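You operate a simulated robot arm through the tools that you are given. There is no shell and no other tool. Be economical: measure what you need, move in short steps, check, and stop when the job is done.

You are at the controls of a simulated robot arm. One attempt, no reset.

JOB
Pour the plant feed into the sprayer, rest the funnel, then cap it.
Fine: empty the green feed jug through the orange funnel, which ends in the funnel rest; the jug goes back. Keep clean things off the floor. Spill a teaspoon at most; pinch, break and dent nothing; leave nothing switched on.

It is judged by the outcome, as a careful person would: the job done as asked, and still so three seconds after it is handed in. It fails if anything else is knocked over, pushed out of place, dropped, spilled or broken. Lids that push on must go on centred and level and be pressed home; caps that screw on are set level and turned clockwise until they are tight.

ROBOT AND FRAMES
A 6-joint arm with a two-finger parallel gripper, fixed in place. Base frame: the origin is at the foot of the arm, x ahead of it, y to its left, z up; the work surface is at about z = 621. Units: mm, rad, N and s.
With the tool pointing down near the work surface it reaches from about 160 to 660 mm from the base axis. Its first joint turns from -2.897 to 2.897 rad. Payload 4.1 kg.
The tool frame sits at the grasp point between the pads (the TCP): z along the fingers, y along the line on which they close. The tips reach 23 mm beyond it. Largest opening 94 mm; finger width 38, thickness 10; the body of the gripper, 54 by 96 mm, starts 39 mm behind the TCP.
Orientation is told as [roll, pitch, yaw] about the base's x, y, z axes, in that order, counted from this pose: with the fingers straight down and closing along the base's y, the tool's x points along the base's -x, its y along +y and its z along -z.

CONTROLS
- The arm moves only by the tool move_arm. Its argument "increments" is a list of rows, each an object of numbers (a shift or turn left out is 0, a gripper value left out holds the last): "tx", "ty", "tz": the shift along the tool's x, y, z in mm; "ax", "ay", "az": the turn, a rotation vector about the tool's x, y, z in rad; "grip": the finger opening in mm, from 0 to 94. In form: [{"tx": .., "ty": .., "tz": .., "ax": .., "ay": .., "az": .., "grip": ..}, ...]. A call has 1 to 8 rows; each row shifts and turns the commanded pose from where the row before left it, along the tool's axes as they then stand. Rows are played at 5 a second. More than 50 mm and 0.15 rad between two rows, or a gripper value outside its range, and nothing of the call is played. Where a pose cannot be reached the arm comes as near as it can. A force on the tool above 40 N (or 10 N above the force at the start of the call, whichever is more), or a blocked arm, ends the call early, and 0.2 s more pass. The fingers move at their own pace (about 45 mm/s each) and stop on an object; they squeeze with about 40 N. The grip force told is the motor's: it shows also when the fingers shut on nothing. Time passes only in rows, and 0.2 s behind the last, so rows that do not move let the fingers close. The reply holds the time, the measured pose of the TCP, the force on the tool along the base axes, the opening and the grip force, in the units named above and with some noise.
- Cameras (640 x 400 px; columns grow to the right, rows downward): "scene" is fixed at [51, 500.1, 1511.5]; the picture's right is [-0.35, -0.94, 0.00], its down [-0.70, 0.26, -0.67] and it looks along [0.62, -0.23, -0.75] (base axes); focal length 240 px, centre (320, 200). "wrist" rides on the gripper at [-39, 0, -44] in the tool frame; the picture's right is [0.00, -1.00, 0.00], its down [0.97, 0.00, -0.24] and it looks along [0.24, 0.00, 0.97] (tool axes); focal length 218 px, centre (320, 200).
- camera(camera): a new picture of that camera. No time passes.
- raise_lower(by): slides the trunk up (or, below 0, down) by that many mm; the arm rides with it, the base frame stays. It gives what a move gives, with no picture.
- pixel_to_xyz(camera, pixels): there is no depth. For up to 12 entries [column, row, z] of the newest picture of that camera ("zoom" is the newest enlarged one), the place [x, y] in the base frame at which the ray of that pixel passes the height z, good to about 2 mm. No time passes.
- zoom(camera, box): a new picture of the part [left, top, right, bottom] of that camera's present view, enlarged. No time passes.
- hand_in(): hands the job in; it is judged then, once.

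Keep the steps short. Do not move on a guess: measure, check each grasp and each placing, and mend mistakes. In all there are 80 turns and 34 pictures (those below and enlarged ones count). Leave the gripper open and the arm clear of the work at the hand-in unless told otherwise, and finish with a single line.

The tools are called after "Call:" as a command line: name --argument value ..., lists and objects as JSON in quotes. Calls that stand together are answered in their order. move_arm: Moves the arm, as the interface text tells. Its arguments: {"type":"object","properties":{"increments":{"type":"array","items":{"type":"object","properties":{"tx":{"type":"number"},"ty":{"type":"number"},"tz":{"type":"number"},"ax":{"type":"number"},"ay":{"type":"number"},"az":{"type":"number"},"grip":{"type":"number"}}}}},"required":["increments"]} The other tools are called the same way: raise_lower (by) slides the trunk up or down; camera (camera) takes a picture; pixel_to_xyz (camera, pixels) gives the place at which the rays of pixels pass given heights; zoom (camera, box) takes an enlarged picture of a part of a camera's view; hand_in () hands the job in.

At the start:

```text
t: 0.0
tcp_pos: [231.2, 362.3, 1302.6]
tool_rot: [-0.001, 0.0, 0.002]
ft_force: [-0.7, 0.2, 0.7]
grip_width: 93.7
gripper_force: 0.1
trunk travel left (down, up): [-525.0, 65.0]
```

scene: 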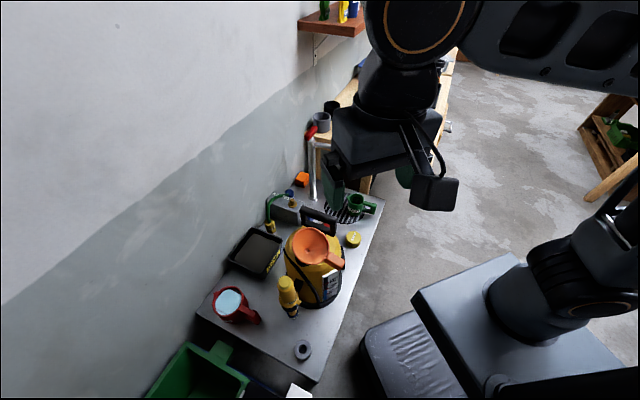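
wrist: 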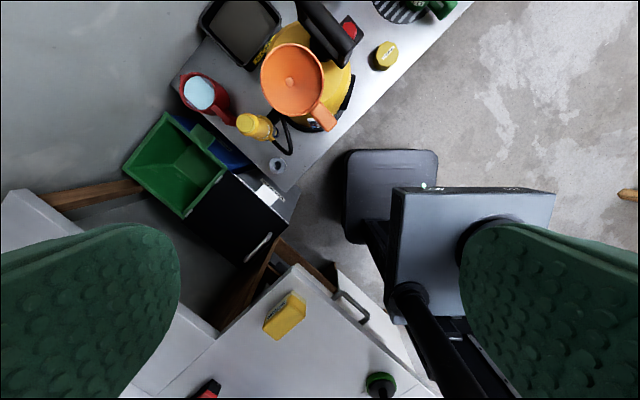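

I see the sprayer with the orange funnel already in it at about (312,250). A green jug is near (357,203), a red jug at (232,303) and a yellow cap at (353,239). I'll enlarge the work area.

Call:
zoom --camera "scene" --box '[190, 160, 400, 380]'

Call:
zoom --camera "wrist" --box '[160, 0, 480, 200]'

```text
1.82 times, centred on (295, 270) of scene
```

zoom: 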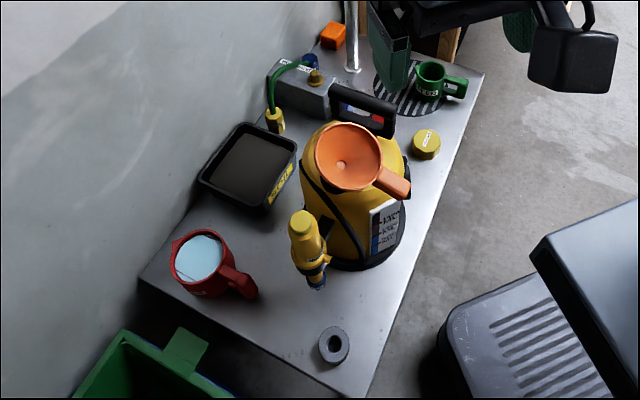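

```text
2.00 times, centred on (320, 100) of wrist
```

zoom: 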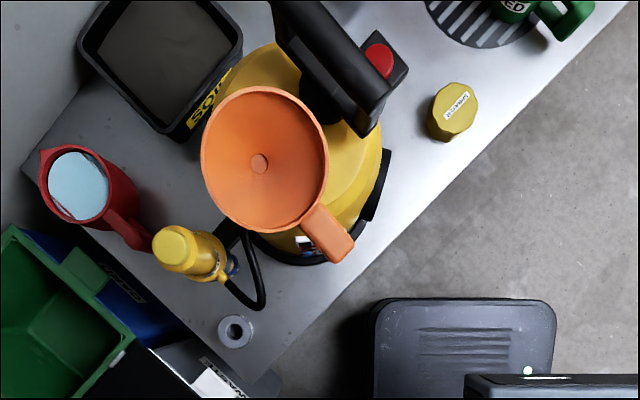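

Next I'll place the main items in the base frame and get a rough size for each.

Call:
pixel_to_xyz --camera "wrist" --pixels '[[277, 165, 621], [387, 56, 640], [291, 82, 900], [291, 82, 850], [240, 35, 621], [430, 5, 621], [312, 198, 621], [205, 95, 700], [340, 110, 621], [298, 185, 621], [478, 0, 621], [264, 175, 621]]'

Call:
pixel_to_xyz --camera "scene" --pixels '[[302, 350, 621], [353, 239, 640], [353, 246, 621], [310, 244, 900], [310, 244, 850], [356, 205, 680], [350, 212, 621], [317, 308, 621], [232, 305, 700], [322, 120, 621], [322, 120, 700], [272, 225, 621]]'

```text
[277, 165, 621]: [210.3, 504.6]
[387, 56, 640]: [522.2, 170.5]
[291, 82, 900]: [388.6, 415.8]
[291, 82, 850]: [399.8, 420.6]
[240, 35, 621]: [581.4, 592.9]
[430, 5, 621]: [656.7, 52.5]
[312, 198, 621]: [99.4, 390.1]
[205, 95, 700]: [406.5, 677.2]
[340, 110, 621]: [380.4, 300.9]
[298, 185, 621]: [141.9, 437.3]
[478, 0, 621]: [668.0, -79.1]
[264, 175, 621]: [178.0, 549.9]
```

```text
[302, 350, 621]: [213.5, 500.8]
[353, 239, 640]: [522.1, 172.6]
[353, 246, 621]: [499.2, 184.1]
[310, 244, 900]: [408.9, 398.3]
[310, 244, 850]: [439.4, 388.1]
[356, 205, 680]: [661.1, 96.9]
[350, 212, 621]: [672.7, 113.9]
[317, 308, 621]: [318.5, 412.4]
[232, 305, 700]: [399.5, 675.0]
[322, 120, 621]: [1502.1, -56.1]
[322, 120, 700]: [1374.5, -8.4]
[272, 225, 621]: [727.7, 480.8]
```

Call:
zoom --camera "scene" --box '[270, 325, 340, 369]'

Call:
zoom --camera "scene" --box '[255, 160, 395, 248]'

Call:
pixel_to_xyz --camera "wrist" --pixels '[[290, 81.5, 920], [290, 81.5, 880], [290, 81.5, 840], [326, 122, 950], [326, 122, 900], [262, 73, 950], [323, 85, 950]]'

```text
9.09 times, centred on (305, 347) of scene
```

zoom: 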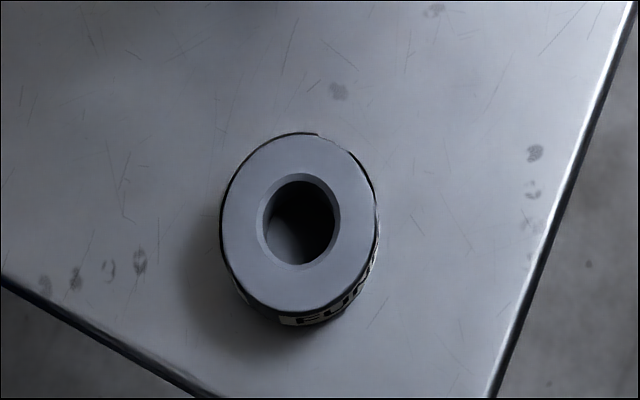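

```text
4.55 times, centred on (325, 204) of scene
```

zoom: 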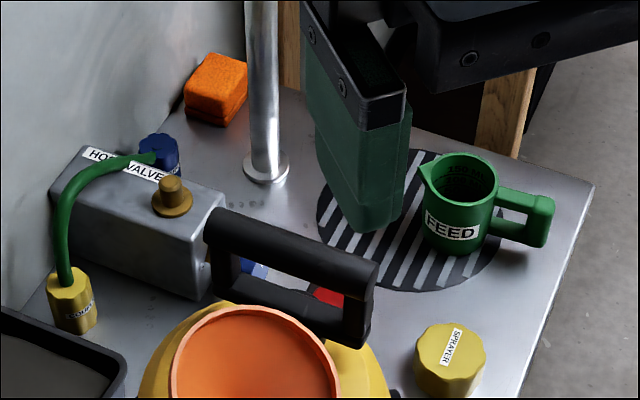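

```text
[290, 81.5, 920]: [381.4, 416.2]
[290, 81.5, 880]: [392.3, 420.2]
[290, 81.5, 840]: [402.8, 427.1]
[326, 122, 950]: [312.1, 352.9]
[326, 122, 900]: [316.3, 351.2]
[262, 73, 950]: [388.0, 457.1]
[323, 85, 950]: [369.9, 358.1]
```

The grey ring near (302,350) is labelled FUN…, so it's the funnel rest, at about (212,503). The jug labelled FEED stands on a grate near (660,97), and the SPRAYER cap is at (522,171). I'll move across high up towards the jug for a closer look.

Call:
move_arm --increments '[{"tx": -33, "ty": -33, "grip": 94}, {"tx": -33, "ty": -33}, {"tx": -33, "ty": -33}, {"tx": -33, "ty": -33}, {"tx": -33, "ty": -33}, {"tx": -33, "ty": -33}, {"tx": -33, "ty": -33}, {"tx": -33, "ty": -33}]'

Call:
raise_lower --by -250

Call:
camera --camera "wrist"

Call:
camera --camera "scene"

```text
t: 1.8
tcp_pos: [496.3, 95.7, 1307.6]
tool_rot: [0.0, 0.003, 0.0]
ft_force: [0.5, -0.6, 0.1]
grip_width: 94.1
gripper_force: 0.1
trunk travel left (down, up): [-525.0, 65.0]
```

```text
t: 4.4
tcp_pos: [496.8, 96.9, 1057.4]
tool_rot: [0.0, -0.001, 0.0]
ft_force: [0.4, -0.4, -0.2]
grip_width: 94.1
gripper_force: 0.0
trunk travel left (down, up): [-275.0, 315.0]
```

```text
27 pictures are left
```

wrist: 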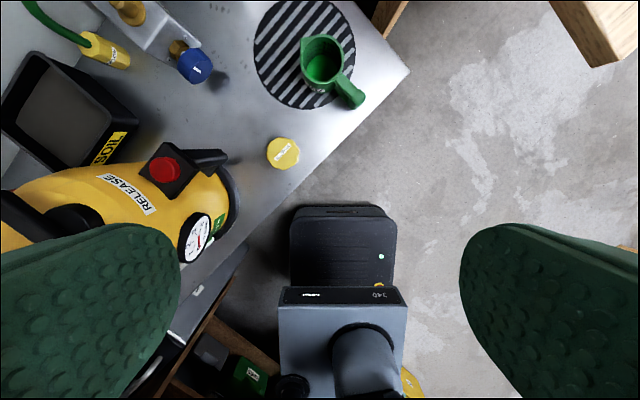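

```text
26 pictures are left
```

scene: 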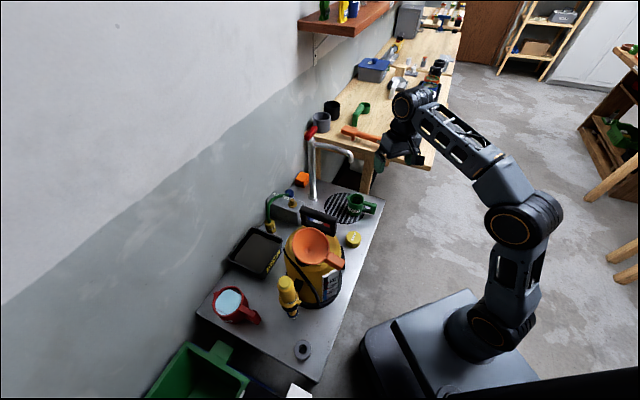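

Call:
zoom --camera "wrist" --box '[120, 0, 440, 200]'

Call:
pixel_to_xyz --camera "scene" --pixels '[[313, 196, 621], [314, 140, 800], [314, 140, 850], [314, 140, 900], [352, 158, 850], [352, 158, 800], [363, 203, 700], [306.5, 249.7, 920], [306.5, 249.7, 880], [306.5, 249.7, 840], [380, 207, 660]]'

Call:
pixel_to_xyz --camera "wrist" --pixels '[[303, 53, 621], [320, 68, 630], [320, 68, 650], [352, 97, 680], [352, 97, 650], [283, 152, 640], [283, 152, 660], [268, 140, 660], [300, 150, 660], [165, 170, 880], [165, 170, 930]]'

```text
2.00 times, centred on (280, 100) of wrist
```

zoom: 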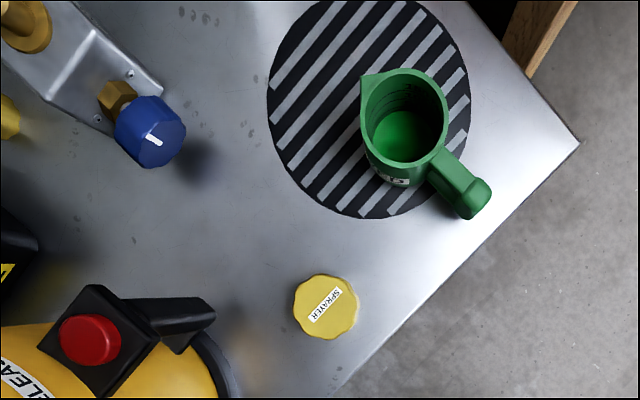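

```text
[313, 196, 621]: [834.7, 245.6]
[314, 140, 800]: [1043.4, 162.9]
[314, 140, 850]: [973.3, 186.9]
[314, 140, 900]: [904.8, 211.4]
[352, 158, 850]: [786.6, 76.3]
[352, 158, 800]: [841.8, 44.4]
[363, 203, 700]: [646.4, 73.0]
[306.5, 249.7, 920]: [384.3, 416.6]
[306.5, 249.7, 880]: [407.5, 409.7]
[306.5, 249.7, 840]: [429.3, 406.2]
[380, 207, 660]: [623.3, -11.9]
```

```text
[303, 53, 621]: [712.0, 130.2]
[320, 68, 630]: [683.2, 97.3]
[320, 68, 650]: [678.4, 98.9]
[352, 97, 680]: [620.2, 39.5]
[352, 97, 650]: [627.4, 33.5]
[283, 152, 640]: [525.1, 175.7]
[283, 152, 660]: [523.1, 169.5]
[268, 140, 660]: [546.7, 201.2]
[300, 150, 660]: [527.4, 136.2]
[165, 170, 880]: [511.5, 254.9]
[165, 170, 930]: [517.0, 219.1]
```

The liquid in the jug is visible, and the handle points towards the robot, opposite the spout. I'll triangulate the jug rim, handle and cap from both cameras.

Call:
pixel_to_xyz --camera "wrist" --pixels '[[322.5, 57.5, 700], [322.5, 57.5, 720], [322.5, 57.5, 740], [357.5, 99, 640], [357.5, 99, 680], [357.5, 99, 700], [302, 39, 720], [302, 39, 700], [346, 82, 700], [363, 93, 700], [351, 106, 700]]'

Call:
pixel_to_xyz --camera "scene" --pixels '[[356.4, 199.6, 700], [356.4, 199.6, 720], [356.4, 199.6, 740], [374.5, 204.7, 680], [374.5, 204.7, 700], [372.3, 213.9, 650], [372.3, 213.9, 640], [346.8, 196.5, 720], [346.8, 196.5, 700], [354, 213, 621], [363, 203, 700], [354, 237, 660]]'

```text
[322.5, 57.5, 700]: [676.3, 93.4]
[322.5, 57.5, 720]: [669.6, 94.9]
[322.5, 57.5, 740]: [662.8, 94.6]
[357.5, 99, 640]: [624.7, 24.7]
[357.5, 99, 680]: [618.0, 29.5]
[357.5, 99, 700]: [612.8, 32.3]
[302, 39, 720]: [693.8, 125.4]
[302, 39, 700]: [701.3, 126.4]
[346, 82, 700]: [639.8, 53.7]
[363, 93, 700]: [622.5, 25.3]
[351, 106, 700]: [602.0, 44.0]
```

```text
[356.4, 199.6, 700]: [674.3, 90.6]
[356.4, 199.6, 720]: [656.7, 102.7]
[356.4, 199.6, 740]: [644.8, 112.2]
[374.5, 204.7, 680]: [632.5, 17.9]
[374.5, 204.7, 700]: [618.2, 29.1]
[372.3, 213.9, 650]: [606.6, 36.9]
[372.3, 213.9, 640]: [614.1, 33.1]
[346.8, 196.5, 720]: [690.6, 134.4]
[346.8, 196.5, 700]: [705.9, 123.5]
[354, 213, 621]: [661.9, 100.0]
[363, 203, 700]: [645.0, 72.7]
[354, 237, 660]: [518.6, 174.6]
```

Triangulated results:
- The jug rim is at z≈700, centred on (675,92).
- The spout tip is at (703,125).
- The handle's outer bar is near (622,38), with h≈(-0.7,-0.72).

I'll take the jug with the tool nearly level from the handle side, so tilting to pour ends with the tool pointing down. First I move back and yaw.

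Call:
move_arm --increments '[{"tx": -17, "ty": -46}, {"tx": -17, "ty": -46}, {"tx": -16, "ty": -45}, {"az": -0.15}, {"az": -0.15}, {"az": -0.15}, {"az": -0.15}, {"az": -0.15}]'

Call:
move_arm --increments '[{"az": -0.055}, {"ay": -0.15}, {"ay": -0.15}, {"ay": -0.15}, {"ay": -0.15}, {"ay": -0.15}, {"ay": -0.15}, {"ay": -0.15}]'

Call:
move_arm --increments '[{"ay": -0.15}, {"ay": -0.15}, {"ay": -0.05}]'

```text
t: 6.2
tcp_pos: [545.6, -39.8, 1057.5]
tool_rot: [0.001, -0.001, 0.753]
ft_force: [-1.0, 0.8, 0.2]
grip_width: 94.2
gripper_force: 0.1
trunk travel left (down, up): [-275.0, 315.0]
```

```text
t: 8.0
tcp_pos: [545.7, -40.0, 1058.4]
tool_rot: [-0.002, -1.051, 0.805]
ft_force: [0.3, 0.2, 0.2]
grip_width: 94.2
gripper_force: 0.0
trunk travel left (down, up): [-275.0, 315.0]
```

```text
t: 8.8
tcp_pos: [545.1, -38.4, 1058.5]
tool_rot: [-0.006, -1.401, 0.809]
ft_force: [-0.3, 0.6, 0.4]
grip_width: 94.3
gripper_force: 0.0
trunk travel left (down, up): [-275.0, 315.0]
```

The pose is reachable: β≈10° and yaw 0.805. Now I'll lower with the trunk and look forward with the wrist camera.

Call:
raise_lower --by -275

Call:
camera --camera "wrist"

```text
t: 11.6
tcp_pos: [546.6, -38.8, 783.9]
tool_rot: [0.0, -1.4, 0.806]
ft_force: [-0.2, -0.1, -0.4]
grip_width: 94.3
gripper_force: 0.0
trunk travel left (down, up): [0.0, 590.0]
```

```text
24 pictures are left
```

wrist: 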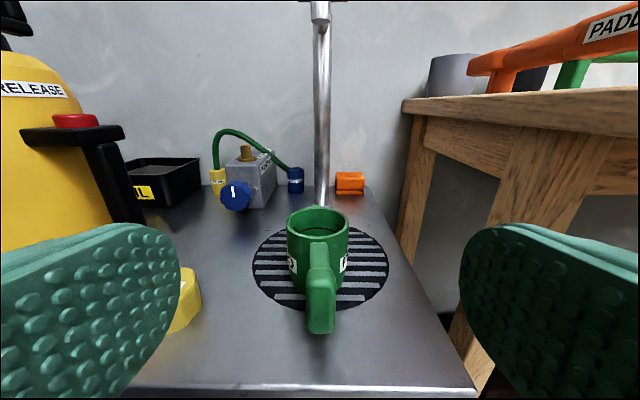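

The handle is dead ahead in column 321, rows 272–333, which puts it at z about 637–703. Before descending I'll check the bench corner clearance.

Call:
pixel_to_xyz --camera "wrist" --pixels '[[404, 104, 800], [404, 104, 750], [404, 104, 770], [638, 122, 770], [475, 392, 621], [321, 272, 700], [321, 333, 638]]'

Call:
pixel_to_xyz --camera "scene" --pixels '[[320, 142, 750], [320, 142, 800], [430, 168, 750], [430, 168, 800]]'

Call:
move_arm --increments '[{"tx": 38, "tz": 6.5}, {"tx": 38, "tz": 6.5}, {"tx": 38, "tz": 6.5}]'

Call:
camera --camera "wrist"

```text
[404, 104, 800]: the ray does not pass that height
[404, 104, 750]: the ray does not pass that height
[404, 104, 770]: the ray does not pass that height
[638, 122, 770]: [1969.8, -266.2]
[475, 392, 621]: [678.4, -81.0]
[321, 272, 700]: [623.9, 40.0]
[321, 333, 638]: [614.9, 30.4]
```

```text
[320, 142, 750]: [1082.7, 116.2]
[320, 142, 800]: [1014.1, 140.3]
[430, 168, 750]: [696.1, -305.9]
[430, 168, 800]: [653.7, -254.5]
```

```text
t: 12.4
tcp_pos: [541.9, -41.6, 668.8]
tool_rot: [-0.005, -1.401, 0.81]
ft_force: [-0.3, -0.1, 0.4]
grip_width: 94.2
gripper_force: 0.0
trunk travel left (down, up): [0.0, 590.0]
```

```text
23 pictures are left
```

wrist: 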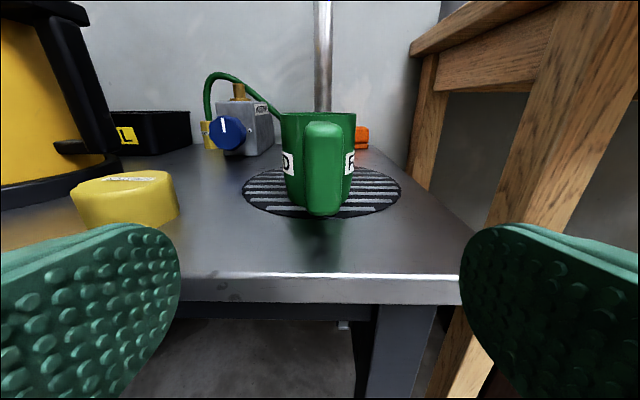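

Handle column is 324, about 2 mm right of centre, and its mid-height is about z 672. The bench is well clear. I'll advance 112 mm level, then close.

Call:
move_arm --increments '[{"tz": 46, "tx": -9, "ty": -2}, {"tz": 46, "tx": -9}, {"tz": 19, "tx": -4}]'

Call:
camera --camera "wrist"

```text
t: 13.2
tcp_pos: [624.5, 43.2, 672.6]
tool_rot: [0.001, -1.399, 0.802]
ft_force: [-0.2, -0.7, 0.2]
grip_width: 93.9
gripper_force: 0.0
trunk travel left (down, up): [0.0, 590.0]
```

```text
22 pictures are left
```

wrist: 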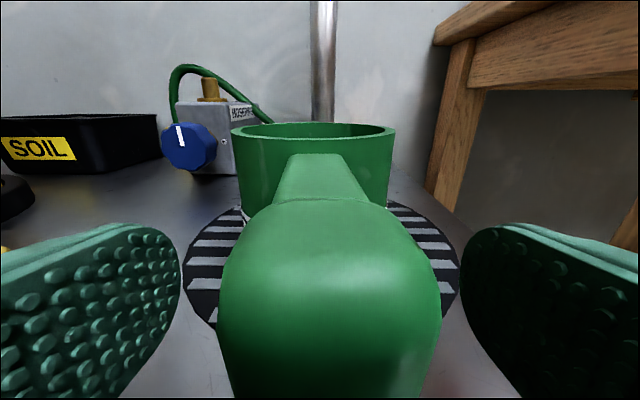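

The jug straddles well, with the handle about 1.5 mm right and the jug about 3 mm left. That is a small yaw offset of roughly 0.06 rad, so I'll trim it, then close.

Call:
move_arm --increments '[{"ty": -1.5, "ax": -0.06}, {"grip": 50}, {"grip": 50}, {"grip": 10}, {"grip": 10}, {"grip": 10}]'

Call:
camera --camera "wrist"

```text
t: 14.6
tcp_pos: [626.3, 40.4, 669.9]
tool_rot: [0.06, -1.4, 0.805]
ft_force: [-0.7, 0.0, 0.8]
grip_width: 24.7
gripper_force: 40.2
trunk travel left (down, up): [0.0, 590.0]
```

```text
21 pictures are left
```

wrist: 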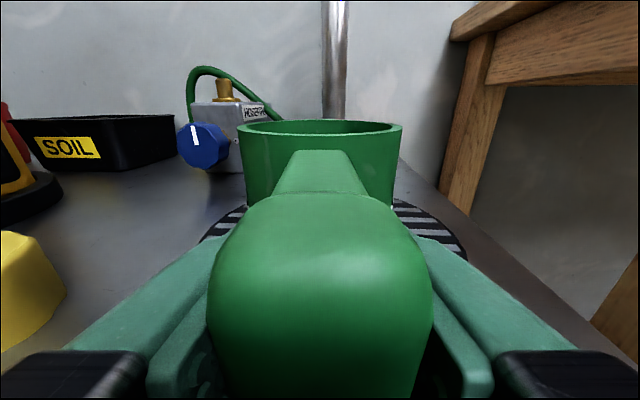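

Firm grasp at 24.7 mm and 40 N, and the jug is aligned. I'll lift it level by 25 mm, then back away from under the tap spout before raising.

Call:
move_arm --increments '[{"tx": -12.3, "tz": -2.1}, {"tx": -12.3, "tz": -2.2}, {"tz": -20, "tx": 3.4}, {"tz": -30, "tx": 5.1}, {"tz": -30, "tx": 5.1}, {"tz": -30, "tx": 5.1}, {"tz": -30, "tx": 5.1}, {"tz": -20, "tx": 3.4}]'

Call:
raise_lower --by 400

Call:
camera --camera "scene"

```text
t: 16.4
tcp_pos: [520.2, -83.4, 693.9]
tool_rot: [0.06, -1.4, 0.807]
ft_force: [-0.1, 0.2, -1.0]
grip_width: 24.6
gripper_force: 40.0
trunk travel left (down, up): [0.0, 590.0]
```

```text
t: 20.2
tcp_pos: [520.4, -84.6, 1095.0]
tool_rot: [0.062, -1.401, 0.803]
ft_force: [0.1, -0.1, -1.7]
grip_width: 24.5
gripper_force: 40.4
trunk travel left (down, up): [-400.0, 190.0]
```

```text
20 pictures are left
```

scene: 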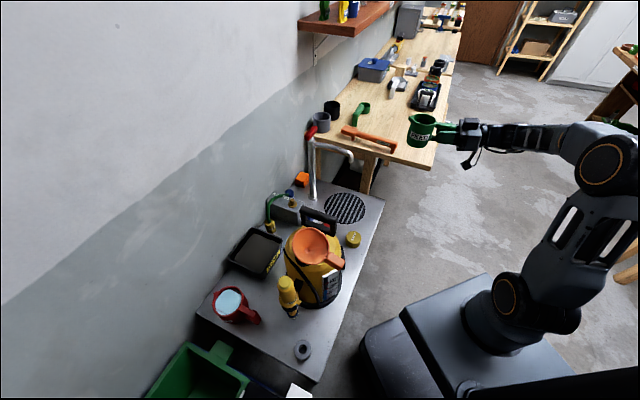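

The jug is level and clear. I'll carry it level over to the funnel at (382,416), whose rim is at z≈950. The jug bottom stays about z 1045 on the way.

Call:
move_arm --increments '[{"ty": 25, "tz": 10, "tx": -1.7}, {"ty": 36, "tz": 14, "tx": -2.4}, {"ty": 36, "tz": 14, "tx": -2.4}, {"ty": 36, "tz": 14, "tx": -2.4}, {"ty": 36, "tz": 14, "tx": -2.4}, {"ty": 36, "tz": 14, "tx": -2.4}, {"ty": 36, "tz": 14, "tx": -2.4}, {"ty": 36, "tz": 14, "tx": -2.4}]'

Call:
move_arm --increments '[{"ty": 36, "tz": 14, "tx": -2.4}, {"ty": 36, "tz": 14, "tx": -2.4}, {"ty": 36, "tz": 14, "tx": -2.4}, {"ty": 25, "tz": 9, "tx": -1.7}, {"ty": 15, "tz": 5, "tx": -1}, {}]'

Call:
camera --camera "scene"

Call:
camera --camera "wrist"

```text
t: 22.0
tcp_pos: [379.0, 179.1, 1096.4]
tool_rot: [0.06, -1.398, 0.804]
ft_force: [0.2, 0.3, -2.1]
grip_width: 24.6
gripper_force: 40.6
trunk travel left (down, up): [-400.0, 190.0]
```

```text
t: 23.4
tcp_pos: [327.0, 279.5, 1098.7]
tool_rot: [0.059, -1.399, 0.806]
ft_force: [0.0, 0.2, -1.1]
grip_width: 24.4
gripper_force: 39.8
out of reach, approached as far as the arm can: row 4, 5
trunk travel left (down, up): [-400.0, 190.0]
```

```text
19 pictures are left
```

scene: 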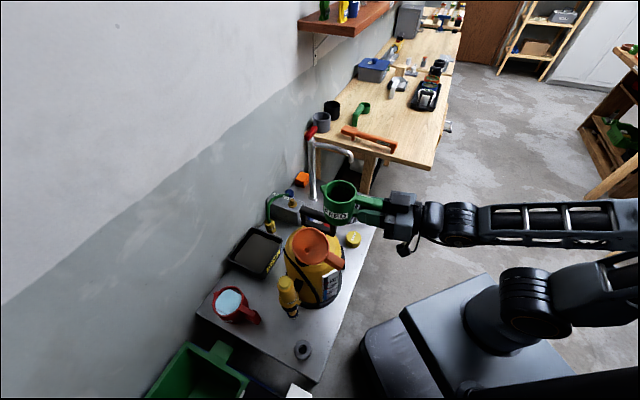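

```text
18 pictures are left
```

wrist: 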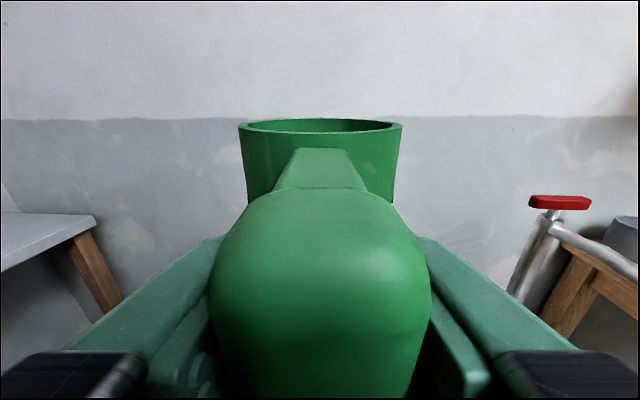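

The arm can't fold in far enough with the tool level at TCP (327,280). The jug is under half full, so a 30° tilt won't bring the liquid to the lip and will free the wrist. The sprayer's black handle tops out at z≈967 and the jug bottom stays at about 1004. I'll tilt in place, then check.

Call:
move_arm --increments '[{"ay": 0.1}, {"ay": 0.1}, {"ay": 0.1}, {"ay": 0.1}, {"ay": 0.1}]'

Call:
zoom --camera "scene" --box '[260, 150, 420, 250]'

```text
t: 24.6
tcp_pos: [323.8, 284.0, 1099.6]
tool_rot: [0.052, -1.034, 0.857]
ft_force: [0.0, -1.6, -1.8]
grip_width: 24.5
gripper_force: 40.4
out of reach, approached as far as the arm can: row 3, 4
trunk travel left (down, up): [-400.0, 190.0]
```

```text
4.00 times, centred on (340, 200) of scene
```

zoom: 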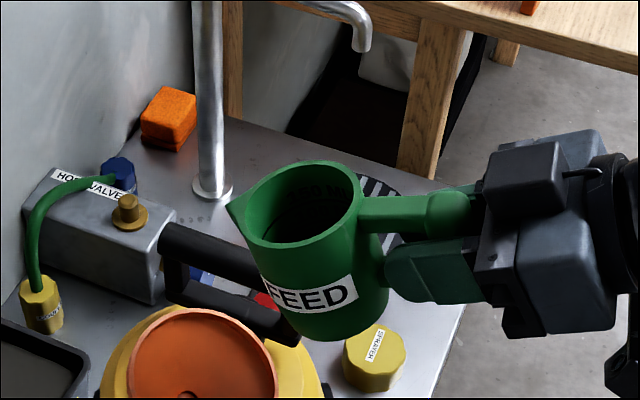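

Some rows were clamped: pitch is −1.03, with a slight yaw drift. The arm seems too folded with the wrist near shoulder height. I'll raise the TCP with the arm, then lower the trunk by the same amount to unfold it.

Call:
move_arm --increments '[{"tx": -26, "tz": -15.3}, {"tx": -26, "tz": -15.3}, {"tx": -26, "tz": -15.3}, {"tx": -26, "tz": -15.3}, {"tx": -26, "tz": -15.3}]'

```text
t: 25.8
tcp_pos: [329.2, 283.0, 1249.7]
tool_rot: [0.05, -1.034, 0.858]
ft_force: [-0.6, -0.3, -1.5]
grip_width: 24.4
gripper_force: 39.7
trunk travel left (down, up): [-400.0, 190.0]
```

That worked. Now I'll level the closing axis (az −0.03), shift over the funnel centre and tilt a little more, while still high.

Call:
move_arm --increments '[{"az": -0.03}, {"ty": 13.2, "tz": 4.3, "tx": -2.6}, {"ty": 13.2, "tz": 4.3, "tx": -2.6}, {"ty": 13.1, "tz": 4.3, "tx": -2.6}, {"ay": 0.075}, {"ay": 0.075}]'

```text
t: 27.2
tcp_pos: [304.7, 317.5, 1249.9]
tool_rot: [0.0, -0.883, 0.917]
ft_force: [-1.1, 0.0, -1.5]
grip_width: 24.4
gripper_force: 39.9
trunk travel left (down, up): [-400.0, 190.0]
```

The pose is clean now: β=0.688 and heading 0.917. The tip is at about (375,410,1221). I'll lower the trunk by 185 so the tip sits about 85 mm above the funnel rim, then check.

Call:
raise_lower --by -185

Call:
zoom --camera "scene" --box '[230, 170, 410, 290]'

```text
t: 29.2
tcp_pos: [305.2, 316.4, 1065.2]
tool_rot: [0.0, -0.885, 0.916]
ft_force: [0.1, 0.1, -0.4]
grip_width: 24.5
gripper_force: 39.7
trunk travel left (down, up): [-215.0, 375.0]
```

```text
3.33 times, centred on (320, 230) of scene
```

zoom: 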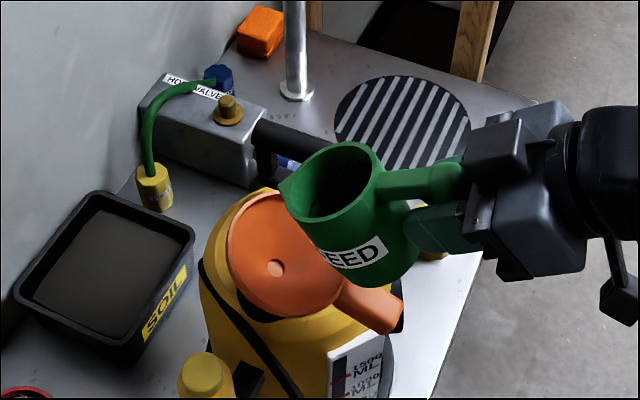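

I'll check the lip position (281,188) and the funnel hole (274,268) in the zoom.

Call:
pixel_to_xyz --camera "zoom" --pixels '[[281, 188, 1036], [281, 188, 1028], [281, 188, 1044], [274, 268, 920], [274, 268, 910], [298, 193, 950], [228, 262, 950], [275, 315, 950], [398, 325, 940]]'

```text
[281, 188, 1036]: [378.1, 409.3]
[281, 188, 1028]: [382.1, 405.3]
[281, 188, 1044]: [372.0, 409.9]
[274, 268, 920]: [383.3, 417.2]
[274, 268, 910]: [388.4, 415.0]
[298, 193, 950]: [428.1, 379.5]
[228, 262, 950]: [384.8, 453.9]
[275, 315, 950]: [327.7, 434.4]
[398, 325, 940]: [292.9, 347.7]
```

The tip is exactly where I predicted, (378,409,1036). I'll tilt about the lip by 0.3 rad, lower 25 and look at the liquid.

Call:
move_arm --increments '[{"tx": -6.5, "tz": -2.86, "ay": 0.06}, {"tx": -6.5, "tz": -2.86, "ay": 0.06}, {"tx": -6.5, "tz": -2.86, "ay": 0.06}, {"tx": -6.5, "tz": -2.86, "ay": 0.06}, {"tx": -6.5, "tz": -2.86, "ay": 0.06}]'

Call:
raise_lower --by -25

Call:
zoom --camera "scene" --box '[260, 190, 380, 270]'

```text
t: 30.4
tcp_pos: [312.9, 325.9, 1099.0]
tool_rot: [0.001, -0.582, 0.917]
ft_force: [-0.3, 0.0, -0.5]
grip_width: 24.5
gripper_force: 39.7
trunk travel left (down, up): [-215.0, 375.0]
```

```text
t: 31.1
tcp_pos: [313.6, 326.3, 1073.1]
tool_rot: [-0.001, -0.585, 0.916]
ft_force: [0.0, -0.2, -0.6]
grip_width: 24.5
gripper_force: 40.3
trunk travel left (down, up): [-190.0, 400.0]
```

```text
5.00 times, centred on (320, 230) of scene
```

zoom: 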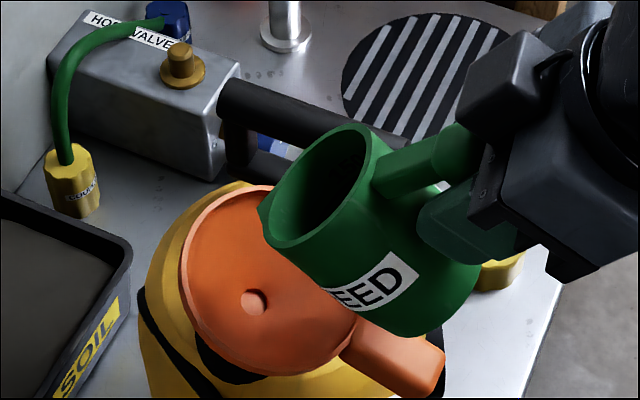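

No liquid at the lip yet at 47° tilt. I'll continue slowly about the lip.

Call:
move_arm --increments '[{"tx": -4.32, "tz": -1.95, "ay": 0.04}, {"tx": -4.32, "tz": -1.95, "ay": 0.04}, {"tx": -4.32, "tz": -1.95, "ay": 0.04}, {"tx": -4.32, "tz": -1.95, "ay": 0.04}, {"tx": -4.32, "tz": -1.95, "ay": 0.04}]'

Call:
raise_lower --by -20

Call:
zoom --camera "scene" --box '[260, 190, 380, 270]'

```text
t: 32.4
tcp_pos: [322.3, 338.0, 1092.3]
tool_rot: [-0.001, -0.383, 0.915]
ft_force: [0.2, 0.4, -0.3]
grip_width: 24.8
gripper_force: 39.9
trunk travel left (down, up): [-190.0, 400.0]
```

```text
t: 33.0
tcp_pos: [321.1, 336.5, 1071.9]
tool_rot: [0.001, -0.387, 0.915]
ft_force: [-0.3, -0.2, -1.0]
grip_width: 24.3
gripper_force: 39.5
trunk travel left (down, up): [-170.0, 420.0]
```

```text
5.00 times, centred on (320, 230) of scene
```

zoom: 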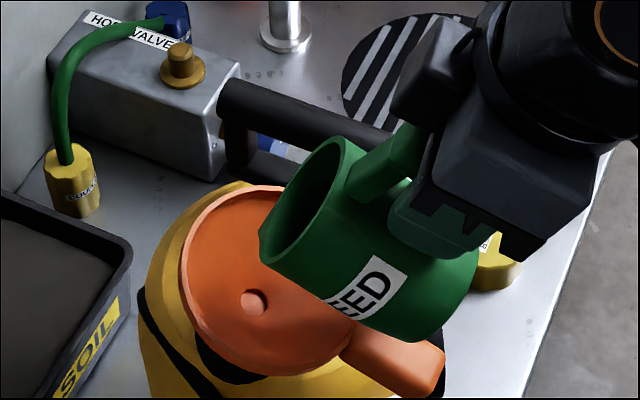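

No pour yet at 58°, and the lip is above the funnel. I'll continue slower.

Call:
move_arm --increments '[{"tx": -3.23, "tz": -1.48, "ay": 0.03}, {"tx": -3.23, "tz": -1.48, "ay": 0.03}, {"tx": -3.23, "tz": -1.48, "ay": 0.03}, {"tx": -3.23, "tz": -1.48, "ay": 0.03}, {"tx": -3.23, "tz": -1.48, "ay": 0.03}, {"tx": -3.23, "tz": -1.48, "ay": 0.03}, {"tx": -3.23, "tz": -1.48, "ay": 0.03}, {"tx": -3.23, "tz": -1.48, "ay": 0.03}]'

Call:
zoom --camera "scene" --box '[260, 190, 380, 270]'

```text
t: 34.8
tcp_pos: [325.0, 342.8, 1059.9]
tool_rot: [0.0, -0.147, 0.915]
ft_force: [0.0, 0.2, -1.9]
grip_width: 24.6
gripper_force: 39.8
out of reach, approached as far as the arm can: row 5, 6, 7, 8
trunk travel left (down, up): [-170.0, 420.0]
```

```text
5.00 times, centred on (320, 230) of scene
```

zoom: 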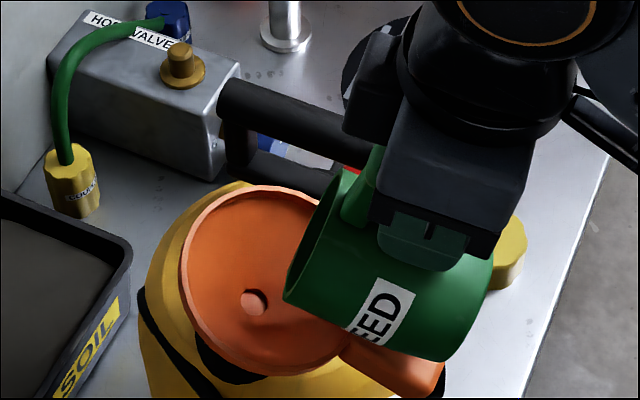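

Rows 5–8 hit the arm's upper reach. The lip sagged to about (365,395,962), still inside the funnel. I'll raise the trunk 60 to give headroom, and move the arm down and forward so the lip comes back over the centre.

Call:
raise_lower --by 60

Call:
move_arm --increments '[{"tx": -3.5, "tz": 15}, {"tx": -3.5, "tz": 15}, {"tx": -3.5, "tz": 15}]'

Call:
zoom --camera "scene" --box '[260, 190, 380, 270]'

```text
t: 35.8
tcp_pos: [325.1, 342.7, 1119.1]
tool_rot: [0.0, -0.147, 0.916]
ft_force: [-0.7, -0.7, -1.4]
grip_width: 24.6
gripper_force: 39.8
trunk travel left (down, up): [-230.0, 360.0]
```

```text
t: 36.6
tcp_pos: [333.9, 355.4, 1075.5]
tool_rot: [-0.001, -0.148, 0.916]
ft_force: [0.5, -0.6, -1.2]
grip_width: 24.7
gripper_force: 40.3
trunk travel left (down, up): [-230.0, 360.0]
```

```text
5.00 times, centred on (320, 230) of scene
```

zoom: 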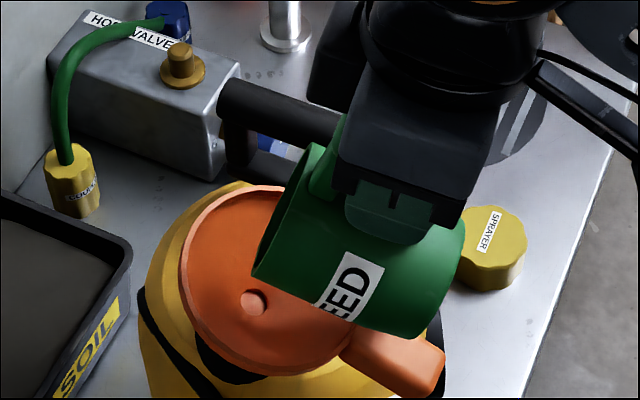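

The lip is back at about (374,407,977). I'll pour slowly now, 0.03 rad per row about the lip.

Call:
move_arm --increments '[{"tx": -3.23, "tz": -1.48, "ay": 0.03}, {"tx": -3.23, "tz": -1.48, "ay": 0.03}, {"tx": -3.23, "tz": -1.48, "ay": 0.03}, {"tx": -3.23, "tz": -1.48, "ay": 0.03}, {"tx": -3.23, "tz": -1.48, "ay": 0.03}, {"tx": -3.23, "tz": -1.48, "ay": 0.03}, {"tx": -3.23, "tz": -1.48, "ay": 0.03}, {"tx": -3.23, "tz": -1.48, "ay": 0.03}]'

Call:
zoom --camera "scene" --box '[260, 190, 380, 270]'

```text
t: 38.4
tcp_pos: [334.1, 352.9, 1046.1]
tool_rot: [0.0, 0.086, 0.916]
ft_force: [0.3, -0.5, 6.9]
grip_width: 24.4
gripper_force: 39.5
out of reach, approached as far as the arm can: row 4, 5, 6, 7, 8
trunk travel left (down, up): [-230.0, 360.0]
```

```text
5.00 times, centred on (320, 230) of scene
```

zoom: 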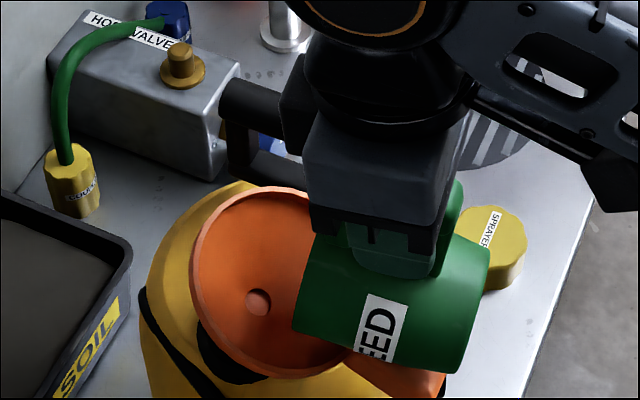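

The force z of +6.9 shows the jug touched the funnel, because the arm's upper reach made the lip sag to z≈935. I'll lift off at once with the trunk. Then, alternating trunk up and arm down, I'll gain headroom while keeping the lip near z 985 and centred.

Call:
raise_lower --by 50

Call:
move_arm --increments '[{"tx": -10.2, "tz": 1.6}, {"tx": -10.2, "tz": 1.6}]'

Call:
raise_lower --by 50

Call:
move_arm --increments '[{"tx": -1.9, "tz": 22.4}, {"tx": -1.9, "tz": 22.4}]'

Call:
raise_lower --by 50

Call:
move_arm --increments '[{"tx": -1.9, "tz": 22.4}, {"tx": -1.9, "tz": 22.4}]'

Call:
zoom --camera "scene" --box '[230, 180, 400, 290]'

```text
t: 39.3
tcp_pos: [333.1, 354.3, 1094.3]
tool_rot: [0.0, 0.089, 0.916]
ft_force: [0.9, -0.2, -0.6]
grip_width: 24.5
gripper_force: 40.3
trunk travel left (down, up): [-280.0, 310.0]
```

```text
t: 39.9
tcp_pos: [344.1, 366.1, 1084.6]
tool_rot: [0.001, 0.086, 0.916]
ft_force: [-0.5, -0.7, -0.9]
grip_width: 24.4
gripper_force: 40.2
out of reach, approached as far as the arm can: row 1, 2
trunk travel left (down, up): [-280.0, 310.0]
```

```text
t: 40.9
tcp_pos: [344.7, 368.2, 1133.7]
tool_rot: [0.0, 0.088, 0.917]
ft_force: [0.4, -0.5, -0.3]
grip_width: 24.6
gripper_force: 39.6
trunk travel left (down, up): [-330.0, 260.0]
```

```text
t: 41.5
tcp_pos: [342.9, 366.8, 1088.4]
tool_rot: [0.001, 0.086, 0.918]
ft_force: [-0.2, 0.4, -0.9]
grip_width: 24.6
gripper_force: 40.2
trunk travel left (down, up): [-330.0, 260.0]
```

```text
t: 42.4
tcp_pos: [342.4, 367.5, 1139.7]
tool_rot: [0.0, 0.088, 0.917]
ft_force: [0.9, -0.5, -0.5]
grip_width: 24.5
gripper_force: 39.7
trunk travel left (down, up): [-380.0, 210.0]
```

```text
t: 43.0
tcp_pos: [341.7, 369.3, 1094.6]
tool_rot: [0.0, 0.086, 0.918]
ft_force: [0.6, -0.2, -0.1]
grip_width: 24.2
gripper_force: 39.7
trunk travel left (down, up): [-380.0, 210.0]
```

```text
3.64 times, centred on (315, 235) of scene
```

zoom: 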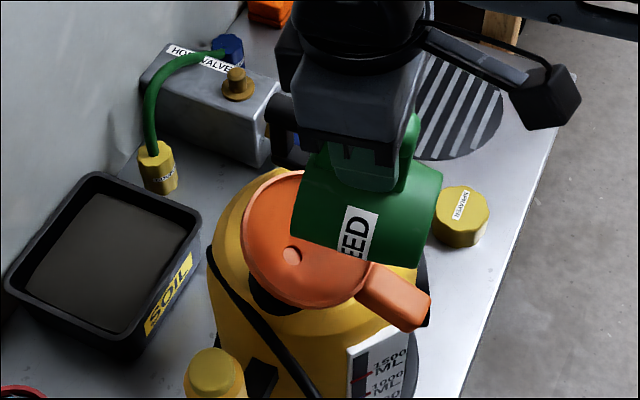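

The funnel is still seated, no spill is visible, and the load reads lighter. I'll finish the tilt to about 113° over the funnel and let it drain.

Call:
move_arm --increments '[{"tx": -6.5, "tz": -2.86, "ay": 0.06}, {"tx": -6.5, "tz": -2.86, "ay": 0.06}, {"tx": -6.5, "tz": -2.86, "ay": 0.06}, {"tx": -6.5, "tz": -2.86, "ay": 0.06}, {"tx": -6.5, "tz": -2.86, "ay": 0.06}, {"tx": -6.5, "tz": -2.86, "ay": 0.06}, {"tx": -6.5, "tz": -2.86, "ay": 0.06}, {"tx": -6.5, "tz": -2.86, "ay": 0.06}]'

Call:
move_arm --increments '[{}, {}, {}, {}, {}, {}, {}, {}]'

Call:
move_arm --increments '[{}, {}, {}, {}, {}, {}, {}, {}]'

```text
t: 44.8
tcp_pos: [338.0, 360.6, 1027.6]
tool_rot: [0.0, 0.566, 0.916]
ft_force: [-0.6, 0.7, -0.3]
grip_width: 24.3
gripper_force: 39.8
out of reach, approached as far as the arm can: row 4, 5, 6, 7, 8
trunk travel left (down, up): [-380.0, 210.0]
```

```text
t: 46.6
tcp_pos: [337.7, 360.1, 1028.1]
tool_rot: [0.0, 0.565, 0.917]
ft_force: [-0.2, -1.2, -1.6]
grip_width: 24.6
gripper_force: 40.4
trunk travel left (down, up): [-380.0, 210.0]
```

```text
t: 48.4
tcp_pos: [337.7, 359.9, 1027.9]
tool_rot: [0.002, 0.562, 0.916]
ft_force: [0.4, 0.2, -1.1]
grip_width: 24.5
gripper_force: 39.8
trunk travel left (down, up): [-380.0, 210.0]
```

The lip sagged again, back past the rim. I'll raise at once and look.

Call:
raise_lower --by 90

Call:
zoom --camera "scene" --box '[230, 180, 400, 290]'

```text
t: 49.6
tcp_pos: [337.3, 360.2, 1117.8]
tool_rot: [-0.001, 0.565, 0.916]
ft_force: [0.1, -0.3, -1.1]
grip_width: 24.4
gripper_force: 39.7
trunk travel left (down, up): [-470.0, 120.0]
```

```text
3.64 times, centred on (315, 235) of scene
```

zoom: 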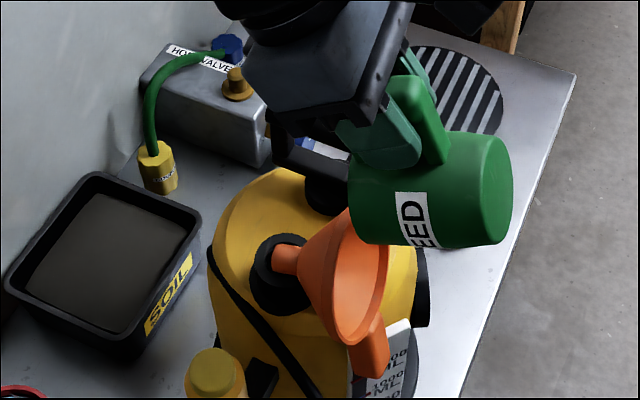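

The funnel has been tipped over. It's lying on the sprayer with its stem beside the neck, and it hasn't fallen. The jug has emptied. I'll lift the jug well clear, look again, return the jug and then recover the funnel.

Call:
raise_lower --by 110

Call:
zoom --camera "scene" --box '[250, 190, 370, 270]'

```text
t: 51.0
tcp_pos: [336.4, 361.0, 1227.7]
tool_rot: [0.001, 0.564, 0.917]
ft_force: [-0.5, 0.2, -0.6]
grip_width: 24.1
gripper_force: 39.9
trunk travel left (down, up): [-580.0, 10.0]
```

```text
5.00 times, centred on (310, 230) of scene
```

zoom: 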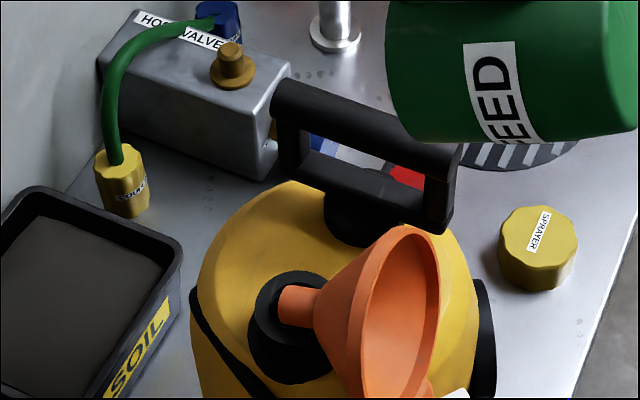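

The funnel is lying stably across the neck. I'll un-tilt the jug high up here, then carry it back to the grate.

Call:
move_arm --increments '[{"ay": -0.15}, {"ay": -0.15}, {"ay": -0.15}, {"ay": -0.15}, {"ay": -0.15}, {"ay": -0.15}, {"ay": -0.15}]'

```text
t: 52.6
tcp_pos: [340.1, 360.5, 1229.3]
tool_rot: [-0.001, -0.489, 0.917]
ft_force: [0.5, 0.1, -0.6]
grip_width: 24.1
gripper_force: 40.4
trunk travel left (down, up): [-580.0, 10.0]
```

Call:
move_arm --increments '[{"tx": 21.4, "ty": -41.3, "tz": -11.4}, {"tx": 21.4, "ty": -41.3, "tz": -11.4}, {"tx": 21.4, "ty": -41.3, "tz": -11.4}, {"tx": 21.4, "ty": -41.3, "tz": -11.4}, {"tx": 21.4, "ty": -41.3, "tz": -11.4}, {"tx": 21.4, "ty": -41.3, "tz": -11.4}, {"tx": 21.4, "ty": -41.3, "tz": -11.4}, {"tx": 21.4, "ty": -41.3, "tz": -11.4}]'

Call:
move_arm --increments '[{"tx": 21.4, "ty": -41.3, "tz": -11.4}, {"tx": 21.4, "ty": -41.3, "tz": -11.4}, {"ay": -0.15}, {"ay": -0.15}, {"ay": -0.15}, {"ay": -0.15}, {"ay": -0.15}, {"ay": -0.15}]'

```text
t: 54.5
tcp_pos: [484.0, 3.5, 1228.8]
tool_rot: [0.002, -0.486, 0.917]
ft_force: [0.1, 0.6, -1.4]
grip_width: 24.3
gripper_force: 39.7
trunk travel left (down, up): [-580.0, 10.0]
```

```text
t: 56.2
tcp_pos: [518.1, -84.3, 1228.7]
tool_rot: [-0.006, -1.388, 0.922]
ft_force: [-0.1, 0.6, -0.3]
grip_width: 24.4
gripper_force: 39.8
trunk travel left (down, up): [-580.0, 10.0]
```

Call:
raise_lower --by -535

Call:
move_arm --increments '[{"ax": 0.05, "ay": -0.012}, {}]'

```text
refused: -535 is not a number from -400 to 400
```

```text
t: 56.9
tcp_pos: [516.7, -84.9, 1228.4]
tool_rot: [-0.047, -1.398, 0.915]
ft_force: [1.1, -0.1, -1.9]
grip_width: 24.4
gripper_force: 39.4
trunk travel left (down, up): [-580.0, 10.0]
```

The trunk step is limited to 400, so I'll lower in two steps.

Call:
raise_lower --by -400

Call:
raise_lower --by -135

Call:
move_arm --increments '[{"az": 0.018}, {}]'

```text
t: 60.7
tcp_pos: [517.9, -84.0, 829.5]
tool_rot: [-0.048, -1.399, 0.916]
ft_force: [-0.1, 0.7, -0.6]
grip_width: 24.3
gripper_force: 40.1
trunk travel left (down, up): [-180.0, 410.0]
```

```text
t: 62.3
tcp_pos: [518.1, -84.2, 694.1]
tool_rot: [-0.05, -1.399, 0.914]
ft_force: [0.2, 0.4, -0.9]
grip_width: 24.3
gripper_force: 40.2
trunk travel left (down, up): [-45.0, 545.0]
```

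```text
t: 62.9
tcp_pos: [517.7, -83.5, 694.1]
tool_rot: [0.055, -1.399, 0.809]
ft_force: [0.2, 0.5, 0.2]
grip_width: 24.3
gripper_force: 39.4
trunk travel left (down, up): [-45.0, 545.0]
```

The orientation matches the pickup. I'll go forward 165 mm, then check.

Call:
move_arm --increments '[{"tz": 32.4, "tx": -5.6, "ty": -0.5}, {"tz": 32.4, "tx": -5.6, "ty": -0.5}, {"tz": 32.4, "tx": -5.6, "ty": -0.5}, {"tz": 32.4, "tx": -5.6, "ty": -0.5}, {"tz": 32.4, "tx": -5.6, "ty": -0.5}, {}]'

Call:
move_arm --increments '[{"tx": 9.85, "tz": 1.7}, {"tx": 5.9, "tz": 1}, {"tx": 3.9, "tz": 0.7}, {}]'

```text
t: 64.3
tcp_pos: [624.2, 39.1, 694.4]
tool_rot: [0.054, -1.397, 0.81]
ft_force: [-0.5, 0.3, -1.0]
grip_width: 24.2
gripper_force: 40.0
trunk travel left (down, up): [-45.0, 545.0]
```

```text
t: 65.3
tcp_pos: [625.4, 39.2, 672.3]
tool_rot: [0.055, -1.398, 0.809]
ft_force: [-0.6, -0.4, -2.0]
grip_width: 24.4
gripper_force: 40.3
trunk travel left (down, up): [-45.0, 545.0]
```

Remaining distance is about 2 mm. I'll lower to contact, read the force, then release.

Call:
move_arm --increments '[{"tx": 1.5, "tz": 0.2}, {"tx": 1, "tz": 0.2}, {}]'

```text
t: 66.1
tcp_pos: [626.8, 39.6, 671.2]
tool_rot: [0.055, -1.396, 0.809]
ft_force: [0.4, 0.0, -0.7]
grip_width: 24.2
gripper_force: 39.7
trunk travel left (down, up): [-45.0, 545.0]
```

Call:
move_arm --increments '[{"tx": 1, "tz": 0.2}, {"tx": 0.7, "tz": 0.1}, {}]'

```text
t: 66.9
tcp_pos: [624.5, 39.9, 670.5]
tool_rot: [0.052, -1.397, 0.814]
ft_force: [0.6, -0.4, 1.2]
grip_width: 24.4
gripper_force: 40.0
trunk travel left (down, up): [-45.0, 545.0]
```

Contact at z≈670, the same as at pickup. I'll release and back straight out.

Call:
move_arm --increments '[{"grip": 35}, {"grip": 70}, {"grip": 94}, {}, {"tz": -29.5, "tx": 5.1}, {"tz": -29.5, "tx": 5.1}, {"tz": -29.5, "tx": 5.1}, {"tz": -29.5, "tx": 5.1}]'

Call:
raise_lower --by 400

Call:
camera --camera "scene"

```text
t: 68.7
tcp_pos: [549.2, -49.0, 670.1]
tool_rot: [0.052, -1.4, 0.816]
ft_force: [0.6, 1.1, 0.7]
grip_width: 94.0
gripper_force: 0.0
trunk travel left (down, up): [-45.0, 545.0]
```

```text
t: 72.5
tcp_pos: [549.2, -47.6, 1069.8]
tool_rot: [0.055, -1.398, 0.812]
ft_force: [-1.1, -1.1, -0.3]
grip_width: 94.0
gripper_force: 0.0
trunk travel left (down, up): [-445.0, 145.0]
```

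```text
7 pictures are left
```

scene: 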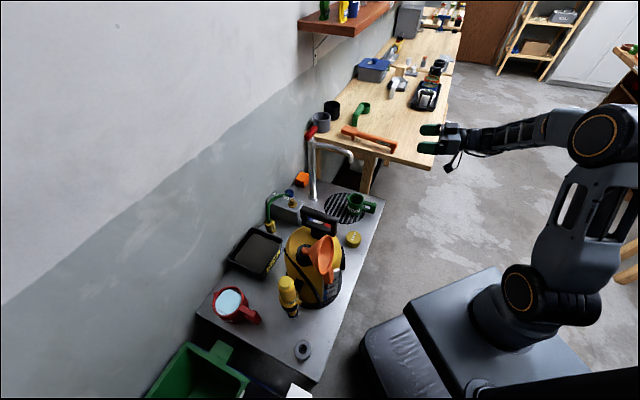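

The jug stands upright back on the grate. I'll point the tool down and go above the funnel for a close look.

Call:
move_arm --increments '[{"ay": 0.14}, {"ay": 0.14}, {"ay": 0.14}, {"ay": 0.14}, {"ay": 0.14}, {"ay": 0.14}, {"ay": 0.14}, {"ay": 0.14}]'

Call:
move_arm --increments '[{"ay": 0.14}, {"ay": 0.138}, {"tx": -21, "ty": 42}, {"tx": -21, "ty": 42}, {"tx": -21, "ty": 42}, {"tx": -21, "ty": 42}, {"tx": -21, "ty": 42}, {"tx": -21, "ty": 42}]'

Call:
move_arm --increments '[{"tx": -21, "ty": 42}, {"tx": -21, "ty": 42}, {"tx": -21, "ty": 42}, {"tx": -21, "ty": 42}, {"tz": -30}]'

Call:
camera --camera "wrist"

```text
t: 74.3
tcp_pos: [549.8, -49.1, 1070.5]
tool_rot: [0.009, -0.277, 0.862]
ft_force: [0.1, 0.0, -0.3]
grip_width: 94.1
gripper_force: 0.1
trunk travel left (down, up): [-445.0, 145.0]
```

```text
t: 76.1
tcp_pos: [437.7, 214.8, 1074.2]
tool_rot: [0.007, 0.0, 0.863]
ft_force: [-0.1, 0.6, 0.4]
grip_width: 94.1
gripper_force: 0.0
trunk travel left (down, up): [-445.0, 145.0]
```

```text
t: 77.3
tcp_pos: [365.6, 387.3, 1105.1]
tool_rot: [0.008, 0.001, 0.865]
ft_force: [0.4, 0.6, -0.3]
grip_width: 93.9
gripper_force: 0.0
trunk travel left (down, up): [-445.0, 145.0]
```

```text
6 pictures are left
```

wrist: 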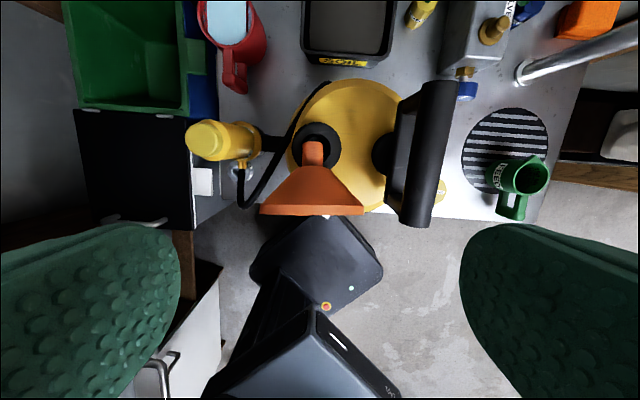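

The funnel lies with its stem on the neck pointing away from the robot, its mouth facing the robot and its handle hanging low. I'll pull back towards the robot and take a clear scene enlargement of it.

Call:
move_arm --increments '[{"tx": 45}, {"tx": 45}, {"tx": 45}, {"tx": 45}]'

Call:
zoom --camera "scene" --box '[280, 220, 376, 280]'

```text
t: 78.3
tcp_pos: [249.5, 247.8, 1102.1]
tool_rot: [0.009, -0.001, 0.863]
ft_force: [0.5, 0.4, 0.2]
grip_width: 94.1
gripper_force: 0.0
trunk travel left (down, up): [-445.0, 145.0]
```

```text
6.67 times, centred on (328, 250) of scene
```

zoom: 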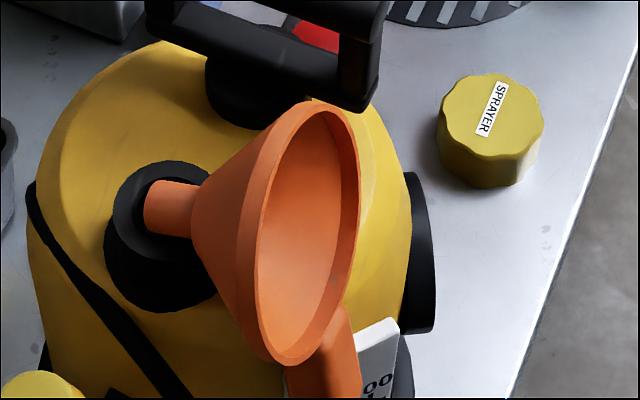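

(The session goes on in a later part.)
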